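You operate a simulated robot arm through the tools that you are given. There is no shell and no other tool. Be economical: measure what you need, move in short steps, check, and stop when the job is done.

You run a simulated robot arm. Do the job below in one go: nothing can be reset, and whatever is moved stays where it is left.

JOB
Put the green cell from the top of the steel table on top of the purple crest clip.

It is judged by the outcome, as a careful person would: the job done as asked, and still so three seconds after it is handed in. It fails if anything else is knocked over, pushed out of place, dropped, spilled or broken.

ROBOT AND FRAMES
A 6-joint arm with a two-finger parallel gripper, fixed in place. Base frame: the origin is at the foot of the arm, x ahead of it, y to its left, z up; the work surface is at about z = 0. Lengths are in cm, angles in degrees, forces in N, time in s.
With the tool pointing down near the work surface it reaches from about 16 to 42 cm from the base axis. Its first joint turns from -66.0 to 66.0 degrees. Payload 1.57 kg.
The TCP is the grasp point between the finger pads, 3 cm short of the fingertips. In the tool frame z runs along the fingers and y along their closing line. Largest opening 8 cm; finger width 1.7, thickness 1.2; the body of the gripper, 4 by 8.2 cm, starts 8 cm behind the TCP.
Orientation is that of the tool frame in the base frame, as a unit quaternion [x, y, z, w]. With the fingers straight down and closing along the base's y, the tool's x points along the base's -x, its y along +y and its z along -z.

CONTROLS
- The arm moves only by the tool send_rows. Its argument "increments" is a list of rows, each a list of 5 numbers: the gripper command, from -1 (shut) to 1 (fully open), values between in proportion, then the shift along the tool's x, y, z in units of 20 mm (1.0 is 20 mm), then the turn about the tool's z in units of 5 degrees (1.0 is 5 degrees). In form: [[fingers, x, y, z, spin], ...]. A call has 1 to 12 rows; each row shifts and turns the commanded pose from where the row before left it, along the tool's axes as they then stand. A call with a number of a shift or a turn outside -1 to 1 is refused whole. Rows are played at 5 a second. More than 5 cm and 8.6 degrees between two rows, or a gripper value outside its range, and nothing of the call is played. Where a pose cannot be reached the arm comes as near as it can. A force on the tool above 40 N (or 10 N above the force at the start of the call, whichever is more), or a blocked arm, ends the call early, and 0.2 s more pass. Each finger travels about 15.3 cm/s and halts on what it meets, pressing with about 41 N; the grip force reading is that of the motor and also rises with nothing between the fingers. The clock runs only during rows and for 0.2 s after the last one: add rows that do not move to give the fingers time. It gives the time, the measured TCP pose, the force on the tool (base axes), the opening and the grip force at its end, in the units of the frame above (readings bear some noise), and new pictures: "show" is both (left out), scene, wrist or none.
- Cameras (640 x 400 px; columns grow to the right, rows downward): "scene" is fixed at [5.51, -34.05, 41.06]; the picture's right is [0.72, -0.69, 0.00], its down [-0.47, -0.50, -0.73] and it looks along [0.50, 0.53, -0.69] (base axes); focal length 312 px, centre (320, 200). "wrist" rides on the gripper at [-3.2, 0, -7.8] in the tool frame; the picture's right is [0.00, -1.00, 0.00], its down [0.97, 0.00, -0.24] and it looks along [0.24, 0.00, 0.97] (tool axes); focal length 218 px, centre (320, 200). There is no depth. A picture from a camera that has moved, and an enlarged one, comes with that camera's place and axes in the base frame and with its lens.
- inspect(camera, box): a new picture of the part [left, top, right, bottom] of that camera's present view, enlarged. It takes no simulated time.
- close_job(): hands the job in; it is judged then, once.

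Go step by step. Nothing tells you positions but the pictures and the camera data: compare them with the known pose of the tool, close in by small moves and look again before you grip or let go. The budget is 90 turns and 150 pictures, counting those below and the enlarged ones. Unless the task says otherwise, let go and move clear before handing in, and close with one line.

The tools are called as name(argument=value, ...) on one line, values as JSON. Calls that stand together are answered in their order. send_rows: Moves the arm, as the interface text tells. Its arguments: {"type":"object","properties":{"increments":{"type":"array","items":{"type":"array","items":{"type":"number"}}},"show":{"type":"string","enum":["both","scene","wrist","none"]}},"required":["increments"]} The other tools are called the same way: inspect (camera, box) takes an enlarged picture of a part of a camera's view; close_job () hands the job in.

At the start:

```text
clock: 0.0
eef_pos: [18.8, -17.56, 20.34]
tool_rot: [0.001, 1.0, -0.001, 0.001]
contact_force: [0.1, -0.4, -0.1]
opening: 8.01
finger_force: 0.1
```

scene: 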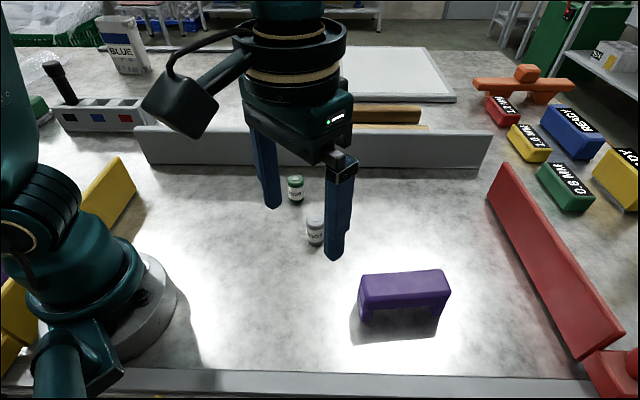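
wrist: 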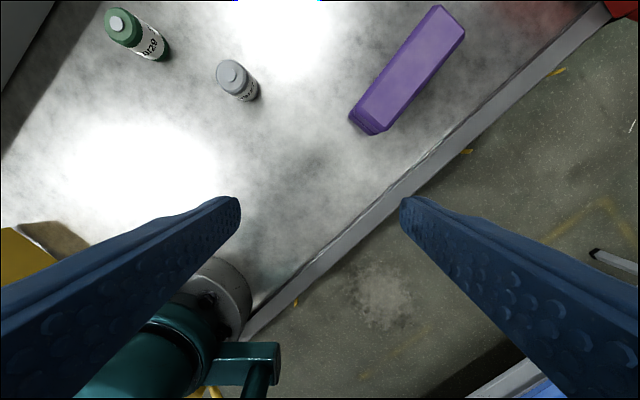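

I see a green cell (near x 33, y 1.5) beside a grey one, and the purple clip near x 29, y -26. I'll take enlarged views to measure them first.

inspect(camera="scene", box=[260, 160, 360, 260])

inspect(camera="scene", box=[330, 250, 470, 350])

inspect(camera="wrist", box=[80, 0, 480, 150])

```text
4.00 times, centred on (310, 210) of scene
camera zoom: at [5.51, -34.05, 41.06], right [0.72, -0.69, 0.0], down [-0.47, -0.5, -0.73], along [0.5, 0.53, -0.69], focal length 1250 px, centre (360, 160)
```

zoom: 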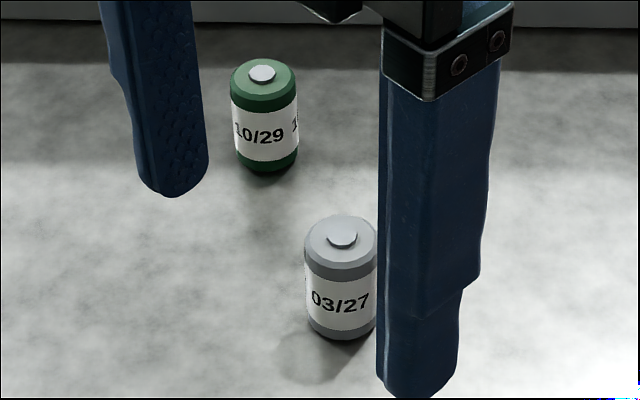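

```text
4.00 times, centred on (400, 300) of scene
camera zoom: at [5.51, -34.05, 41.06], right [0.72, -0.69, 0.0], down [-0.47, -0.5, -0.73], along [0.5, 0.53, -0.69], focal length 1250 px, centre (0, -200)
```

zoom: 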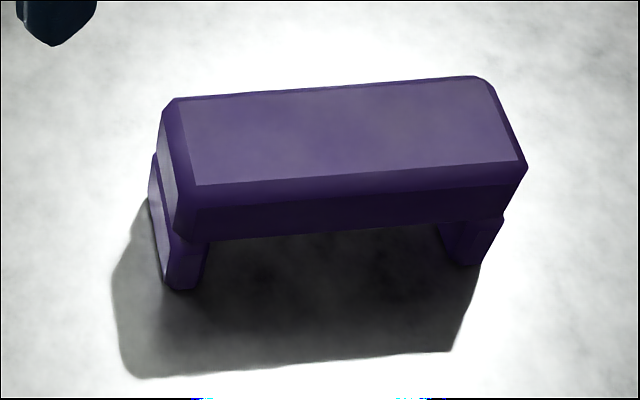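

```text
1.60 times, centred on (280, 75) of wrist
camera zoom: at [22.01, -17.51, 28.21], right [0.0, -1.0, 0.0], down [-0.97, 0.0, 0.24], along [-0.24, 0.0, -0.97], focal length 349 px, centre (384, 400)
```

zoom: 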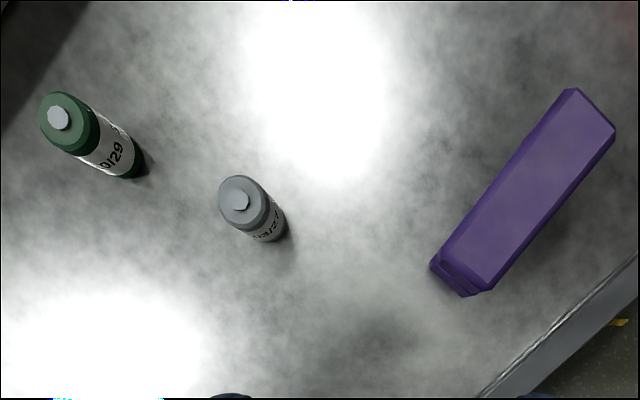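

The green cell is about 5 cm high, near (32.3, 0.8). The clip top is about z 5.5, centred near (28.9, -26). I'll move above the cell, staying high.

send_rows(increments=[[1, -0.6, 0.92, 0.2, 0], [1, -0.6, 0.92, 0.2, 0], [1, -0.6, 0.92, 0.2, 0], [1, -0.6, 0.92, 0.2, 0], [1, -0.6, 0.92, 0.2, 0], [1, -0.6, 0.92, 0.2, 0], [1, -0.6, 0.92, 0.2, 0], [1, -0.6, 0.92, 0.2, 0], [1, -0.6, 0.92, 0.2, 0], [1, -0.6, 0.92, 0.2, 0], [1, 0, 0, 0, 0]])

```text
clock: 2.4
eef_pos: [30.57, 0.86, 16.57]
tool_rot: [0.001, 1.0, 0.001, 0.0]
contact_force: [0.2, 0.3, 0.0]
opening: 7.99
finger_force: 0.0
camera wrist: at [33.94, 0.94, 24.46], right [0.0, -1.0, 0.0], down [-0.97, 0.0, 0.24], along [-0.24, 0.0, -0.97], focal length 218 px, centre (320, 200)
```

scene: 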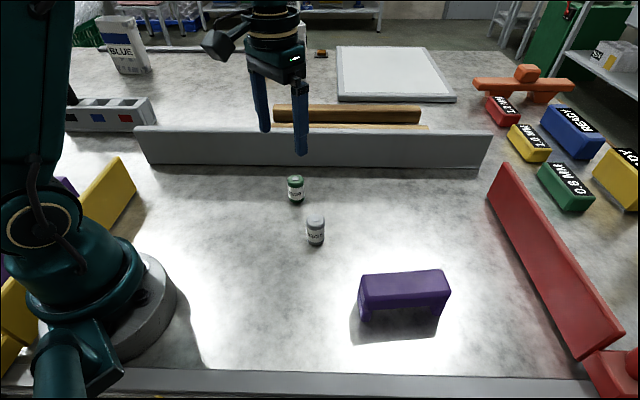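
wrist: 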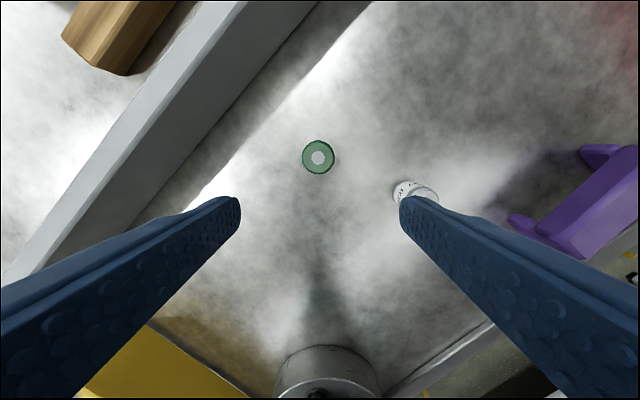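

The cell top is at about (32.9, 1.1). I'll line up on it and come down to just above it.

send_rows(increments=[[1, -0.6, 0.06, 0.5, 0], [1, -0.565, 0.06, 0.7, 0], [1, 0, 0, 0.8, 0], [1, 0, 0, 0.8, 0], [1, 0, 0, 0.8, 0], [1, 0, 0, 0, 0]])

```text
clock: 3.8
eef_pos: [33.08, 1.03, 9.21]
tool_rot: [0.001, 1.0, 0.0, 0.001]
contact_force: [0.4, 0.0, -0.1]
opening: 8.0
finger_force: 0.1
camera wrist: at [36.28, 1.15, 17.06], right [0.0, -1.0, 0.0], down [-0.97, 0.0, 0.24], along [-0.24, 0.0, -0.97], focal length 218 px, centre (320, 200)
```

scene: 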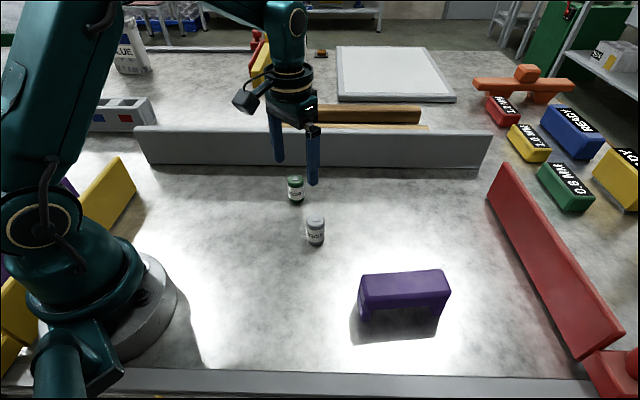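
wrist: 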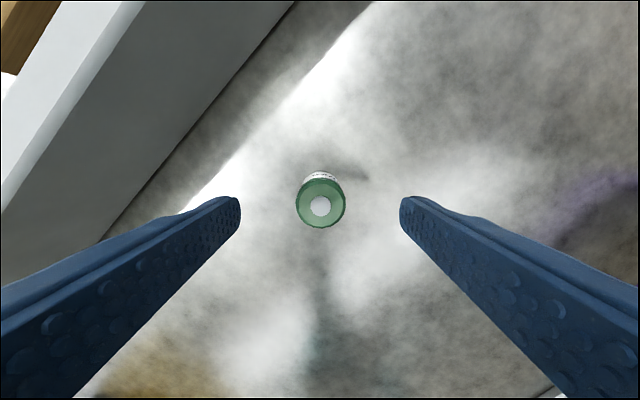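

The cell is centred between the fingers. I'll go down around it to about z 3.7 and check before closing.

send_rows(increments=[[1, 0.08, 0.05, 0.6, 0], [1, 0, 0, 0.7, 0], [1, 0, 0, 0.7, 0], [1, 0, 0, 0.7, 0], [1, 0, 0, 0, 0]])

```text
clock: 5.0
eef_pos: [32.93, 1.02, 3.72]
tool_rot: [0.001, 1.0, 0.001, 0.0]
contact_force: [0.4, 0.3, -0.3]
opening: 8.0
finger_force: 0.0
camera wrist: at [36.16, 1.12, 11.5], right [0.0, -1.0, 0.0], down [-0.97, 0.0, 0.24], along [-0.24, 0.0, -0.97], focal length 218 px, centre (320, 200)
```

scene: 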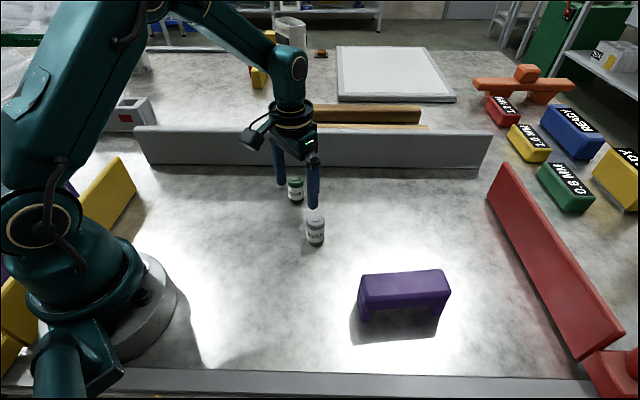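
wrist: 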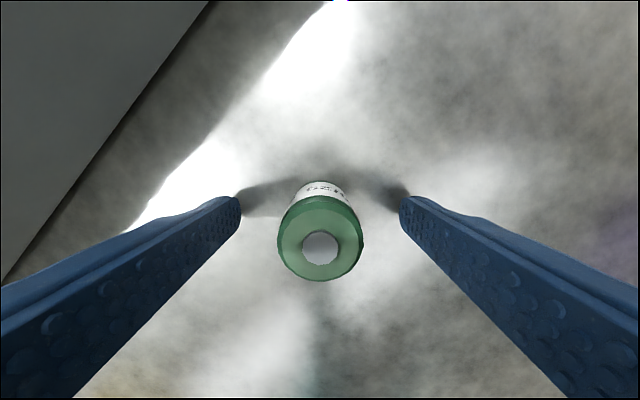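

The cell sits between the pads, so I'll close on it.

send_rows(increments=[[0.5, 0, 0, 0, 0], [0, 0, 0, 0, 0], [-0.3, 0, 0, 0, 0], [-0.6, 0, 0, 0, 0], [-1, 0, 0, 0, 0], [-1, 0, 0, 0, 0]], show="wrist")

```text
clock: 6.4
eef_pos: [32.97, 1.15, 3.78]
tool_rot: [0.0, 1.0, 0.0, 0.001]
contact_force: [1.3, -0.9, 0.2]
opening: 2.84
finger_force: 38.3
camera wrist: at [36.16, 1.12, 11.52], right [0.0, -1.0, 0.0], down [-0.97, 0.0, 0.24], along [-0.24, 0.0, -0.97], focal length 218 px, centre (320, 200)
```

wrist: 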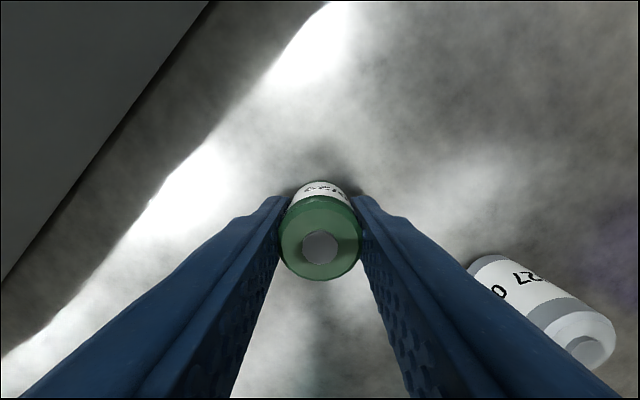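

It is gripped (2.84 cm opening). I'll lift straight up.

send_rows(increments=[[-1, 0, 0, -0.4, 0], [-1, 0, 0, -0.8, 0], [-1, 0, 0, -1, 0], [-1, 0, 0, -1, 0], [-1, 0, 0, -1, 0], [-1, 0, 0, -1, 0], [-1, 0, 0, -0.8, 0], [-1, 0, 0, 0, 0]])

```text
clock: 8.2
eef_pos: [32.93, 1.15, 15.75]
tool_rot: [0.001, 1.0, 0.001, 0.001]
contact_force: [1.7, -0.4, -1.3]
opening: 2.81
finger_force: 38.2
camera wrist: at [36.16, 1.21, 23.61], right [0.0, -1.0, 0.0], down [-0.97, 0.0, 0.24], along [-0.24, 0.0, -0.97], focal length 218 px, centre (320, 200)
```

scene: 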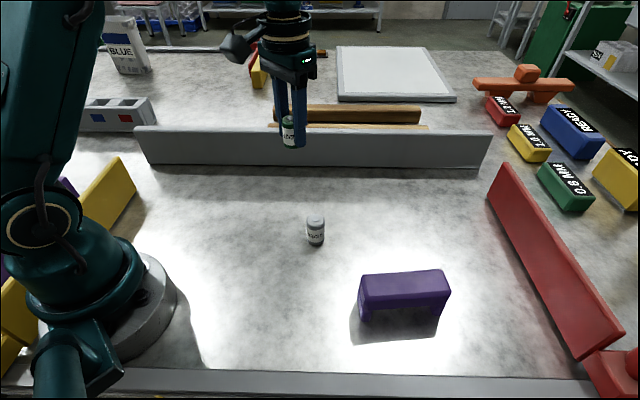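
wrist: 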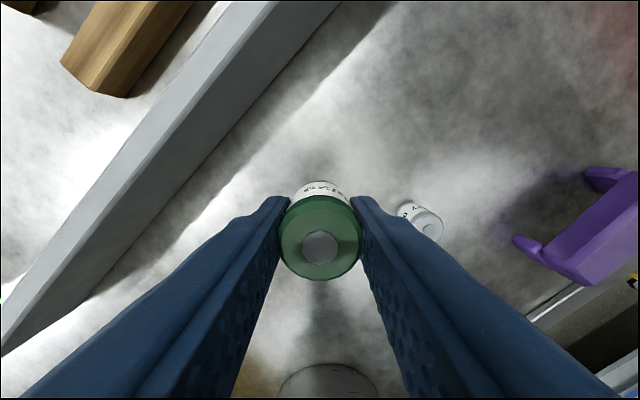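

The cell is held clear of everything. I'll carry it at this height toward the clip, stopping short to measure again.

send_rows(increments=[[-1, 0.1, -0.5, 0, 0], [-1, 0.1, -0.9, 0, 0], [-1, 0.1, -0.9, 0, 0], [-1, 0.1, -0.9, 0, 0], [-1, 0.1, -0.9, 0, 0], [-1, 0.1, -0.9, 0, 0], [-1, 0.1, -0.9, 0, 0], [-1, 0.1, -0.9, 0, 0], [-1, 0.1, -0.9, 0, 0], [-1, 0.1, -0.9, 0, 0], [-1, 0.1, -0.6, 0, 0], [-1, 0, 0, 0, 0]])

```text
clock: 10.8
eef_pos: [30.68, -17.14, 15.71]
tool_rot: [0.0, 1.0, 0.0, 0.001]
contact_force: [1.0, -0.6, -1.5]
opening: 2.82
finger_force: 38.4
camera wrist: at [33.93, -17.1, 23.63], right [0.0, -1.0, 0.0], down [-0.97, 0.0, 0.24], along [-0.24, 0.0, -0.97], focal length 218 px, centre (320, 200)
```

scene: 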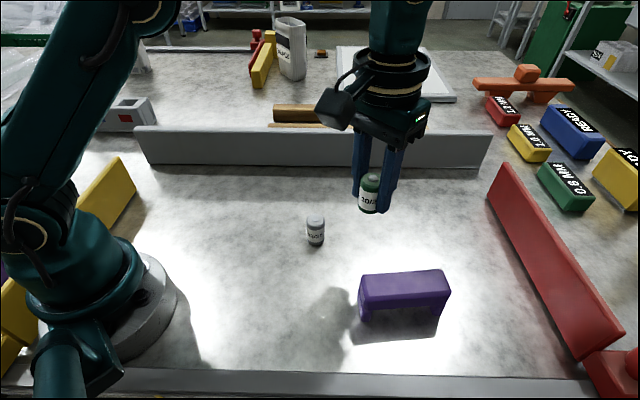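
wrist: 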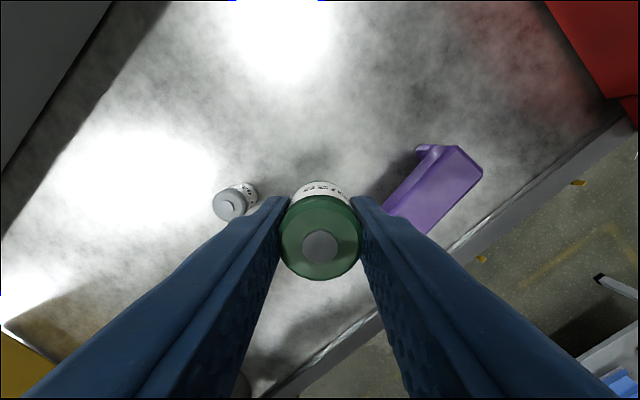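

I'll move on until it is nearly over the clip, still high, then measure the clip ends.

send_rows(increments=[[-1, 0.15, -0.8, 0, 0], [-1, 0.2, -0.9, 0, 0], [-1, 0.2, -0.9, 0, 0], [-1, 0.2, -0.9, 0, 0], [-1, 0.1, -0.7, 0, 0], [-1, 0, 0, 0, 0], [-1, 0, 0, 0, 0]])

```text
clock: 12.4
eef_pos: [28.93, -25.65, 15.79]
tool_rot: [0.001, 1.0, 0.0, 0.0]
contact_force: [0.1, -0.2, -0.8]
opening: 2.76
finger_force: 38.5
camera wrist: at [32.17, -25.61, 23.6], right [0.0, -1.0, 0.0], down [-0.97, 0.0, 0.24], along [-0.24, 0.0, -0.97], focal length 218 px, centre (320, 200)
```

scene: 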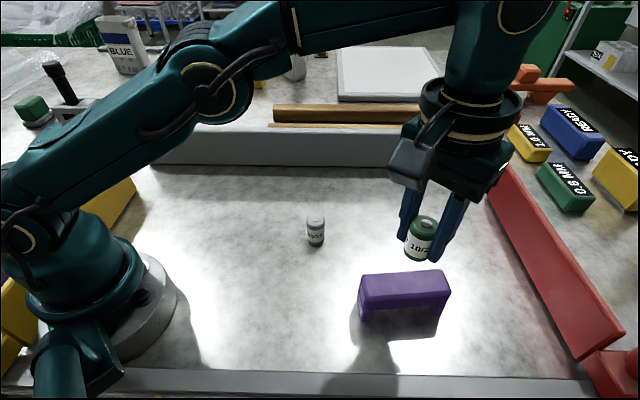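
wrist: 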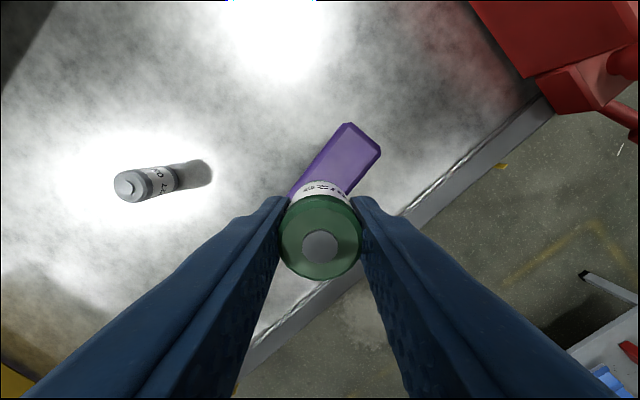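

I'll zoom in to pin down the clip's height and axis.

inspect(camera="wrist", box=[270, 110, 400, 210])

inspect(camera="scene", box=[340, 200, 480, 340])

```text
4.00 times, centred on (335, 160) of wrist
camera zoom: at [32.17, -25.61, 23.6], right [0.0, -1.0, 0.0], down [-0.97, 0.0, 0.24], along [-0.24, 0.0, -0.97], focal length 873 px, centre (260, 360)
```

zoom: 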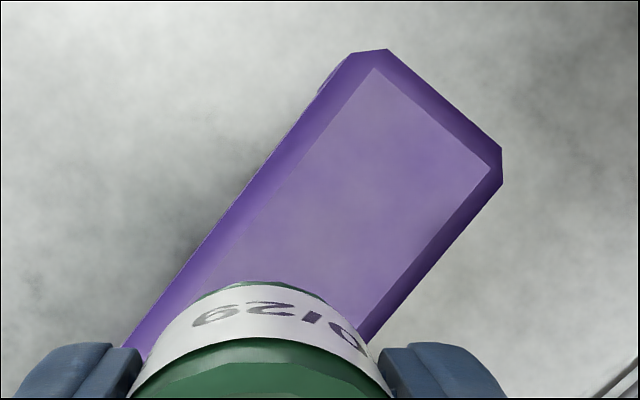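

```text
2.86 times, centred on (410, 270) of scene
camera zoom: at [5.51, -34.05, 41.06], right [0.72, -0.69, 0.0], down [-0.47, -0.5, -0.73], along [0.5, 0.53, -0.69], focal length 893 px, centre (63, 0)
```

zoom: 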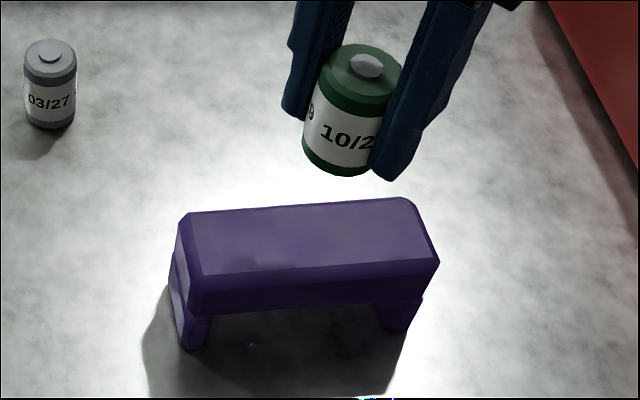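

The clip top is at z ≈ 5.5, centred at (28.7, -25.75), with a flat about 3.1 cm wide. A small sideways correction is needed, then I'll descend to about 0.5 cm above it and check.

send_rows(increments=[[-1, 0.065, -0.08, 0.4, 0], [-1, 0, 0, 0.7, 0], [-1, 0, 0, 0.7, 0], [-1, 0, 0, 0.6, 0], [-1, 0, 0, 0.4, 0], [-1, 0, 0, 0.2, 0], [-1, 0, 0, 0, 0], [-1, 0, 0, 0, 0]], show="none")

inspect(camera="scene", box=[340, 200, 480, 340])

inspect(camera="wrist", box=[240, 80, 460, 300])

```text
clock: 14.2
eef_pos: [28.86, -25.72, 9.83]
tool_rot: [0.0, 1.0, 0.0, 0.002]
contact_force: [-2.0, 1.2, 10.8]
opening: 2.8
finger_force: 38.2
```

```text
2.86 times, centred on (410, 270) of scene
camera zoom: at [5.5, -34.05, 41.06], right [0.72, -0.69, 0.0], down [-0.47, -0.5, -0.73], along [0.5, 0.53, -0.69], focal length 893 px, centre (63, 0)
```

zoom: 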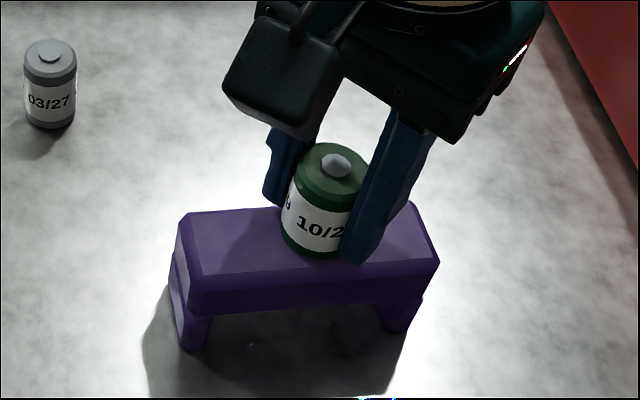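

```text
1.82 times, centred on (350, 190) of wrist
camera zoom: at [32.16, -25.76, 17.71], right [0.0, -1.0, 0.0], down [-0.97, 0.0, 0.24], along [-0.24, 0.0, -0.97], focal length 397 px, centre (266, 218)
```

zoom: 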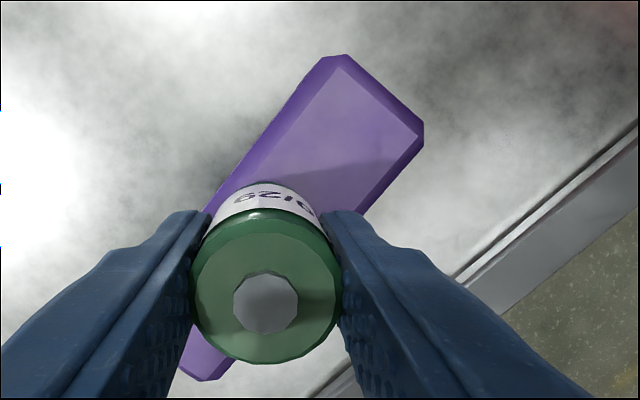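

A 10.8 N upward force shows the cell is already resting on the clip, and the views show it centred across the width. I'll ease off the pressure slightly and check again.

send_rows(increments=[[-1, 0, 0, -0.025, 0], [-1, 0, 0, 0, 0]], show="none")

inspect(camera="scene", box=[370, 230, 450, 310])

```text
clock: 14.8
eef_pos: [28.91, -25.81, 9.94]
tool_rot: [0.001, 1.0, -0.001, 0.001]
contact_force: [-0.5, 0.0, 2.2]
opening: 2.8
finger_force: 38.2
```

```text
5.00 times, centred on (410, 270) of scene
camera zoom: at [5.51, -34.05, 41.06], right [0.72, -0.69, 0.0], down [-0.47, -0.5, -0.73], along [0.5, 0.53, -0.69], focal length 1562 px, centre (-130, -150)
```

zoom: 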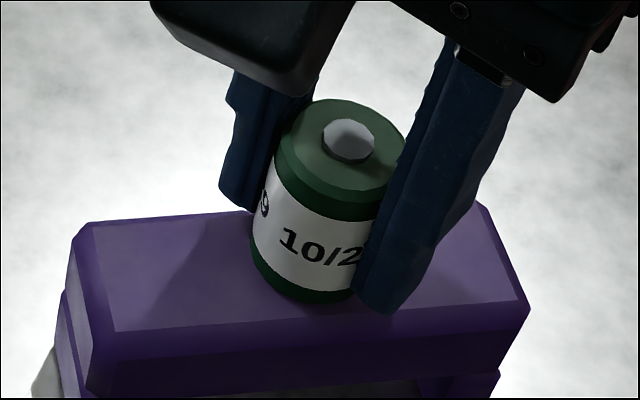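

The cell is sitting flat on the clip with only light contact. I'll open the fingers gently, without moving.

send_rows(increments=[[-0.3, 0, 0, 0, 0], [-0.2, 0, 0, 0, 0], [0, 0, 0, 0, 0], [0.3, 0, 0, 0, 0], [0.6, 0, 0, 0, 0], [0.6, 0, 0, 0, 0]])

```text
clock: 16.2
eef_pos: [28.98, -25.88, 10.0]
tool_rot: [0.002, 1.0, 0.0, 0.001]
contact_force: [-0.3, -0.3, -0.2]
opening: 6.4
finger_force: 0.1
camera wrist: at [32.16, -25.77, 17.74], right [0.0, -1.0, 0.0], down [-0.97, 0.0, 0.24], along [-0.24, 0.0, -0.97], focal length 218 px, centre (320, 200)
```

scene: 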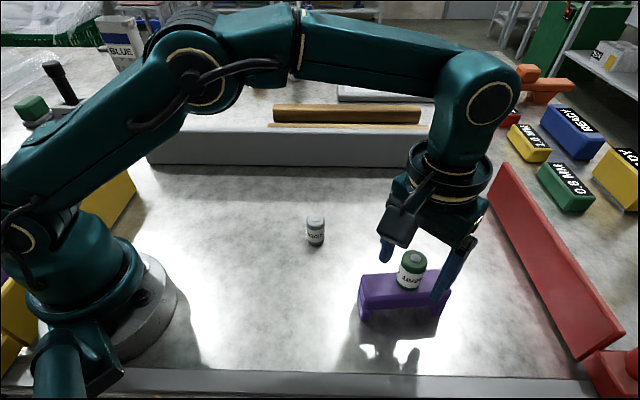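
wrist: 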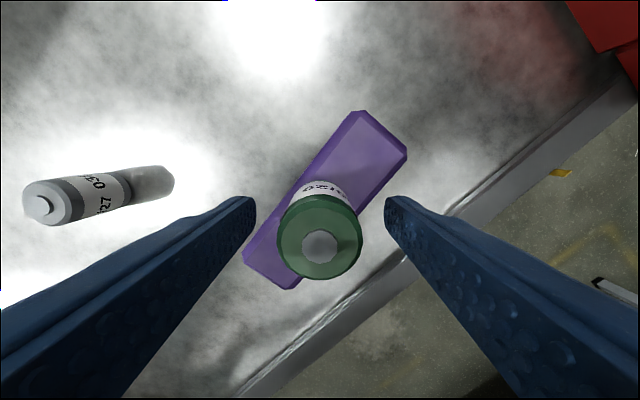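

The cell stands on its own on the clip. I'll raise the gripper straight up, clear of it.

send_rows(increments=[[0.6, 0, 0, -0.4, 0], [0.6, 0, 0, -0.8, 0], [0.6, 0, 0, -1, 0], [0.6, 0, 0, -1, 0], [0.6, 0, 0, -0.8, 0], [0.6, 0, 0, 0, 0]])

inspect(camera="scene", box=[340, 220, 480, 340])

```text
clock: 17.6
eef_pos: [28.14, -25.69, 17.57]
tool_rot: [0.001, 1.0, -0.001, 0.0]
contact_force: [0.1, -0.2, -0.9]
opening: 6.41
finger_force: 0.0
out of reach, approached as far as the arm can: row 5
camera wrist: at [31.42, -25.6, 25.3], right [0.0, -1.0, 0.0], down [-0.97, 0.0, 0.24], along [-0.24, 0.0, -0.97], focal length 218 px, centre (320, 200)
```

scene: 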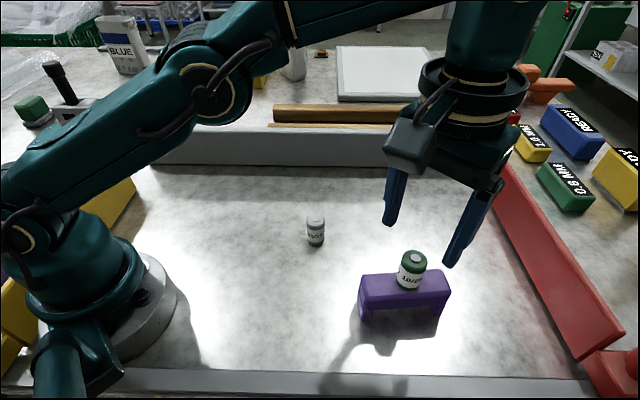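
wrist: 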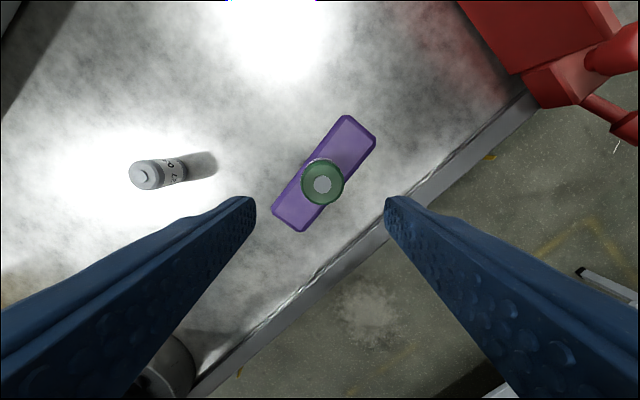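

```text
3.33 times, centred on (410, 280) of scene
camera zoom: at [5.51, -34.05, 41.06], right [0.72, -0.69, 0.0], down [-0.47, -0.5, -0.73], along [0.5, 0.53, -0.69], focal length 1042 px, centre (20, -67)
```

zoom: 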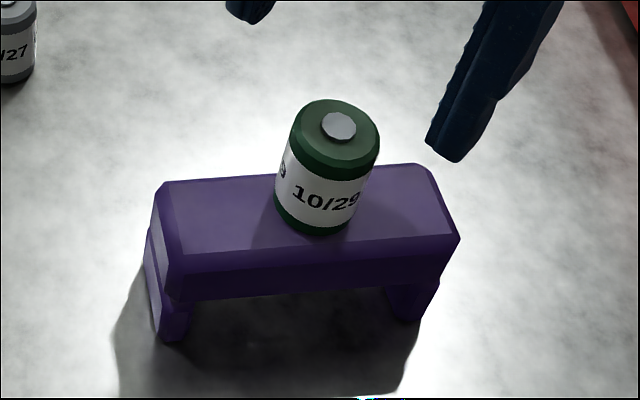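

The green cell stands upright, centred on the purple clip. The gripper is clear and nothing else has moved, so I'm handing the job in.

close_job()

```text
The job is handed in.
```

The green cell is standing on top of the purple crest clip, the gripper is clear, and the job is handed in.
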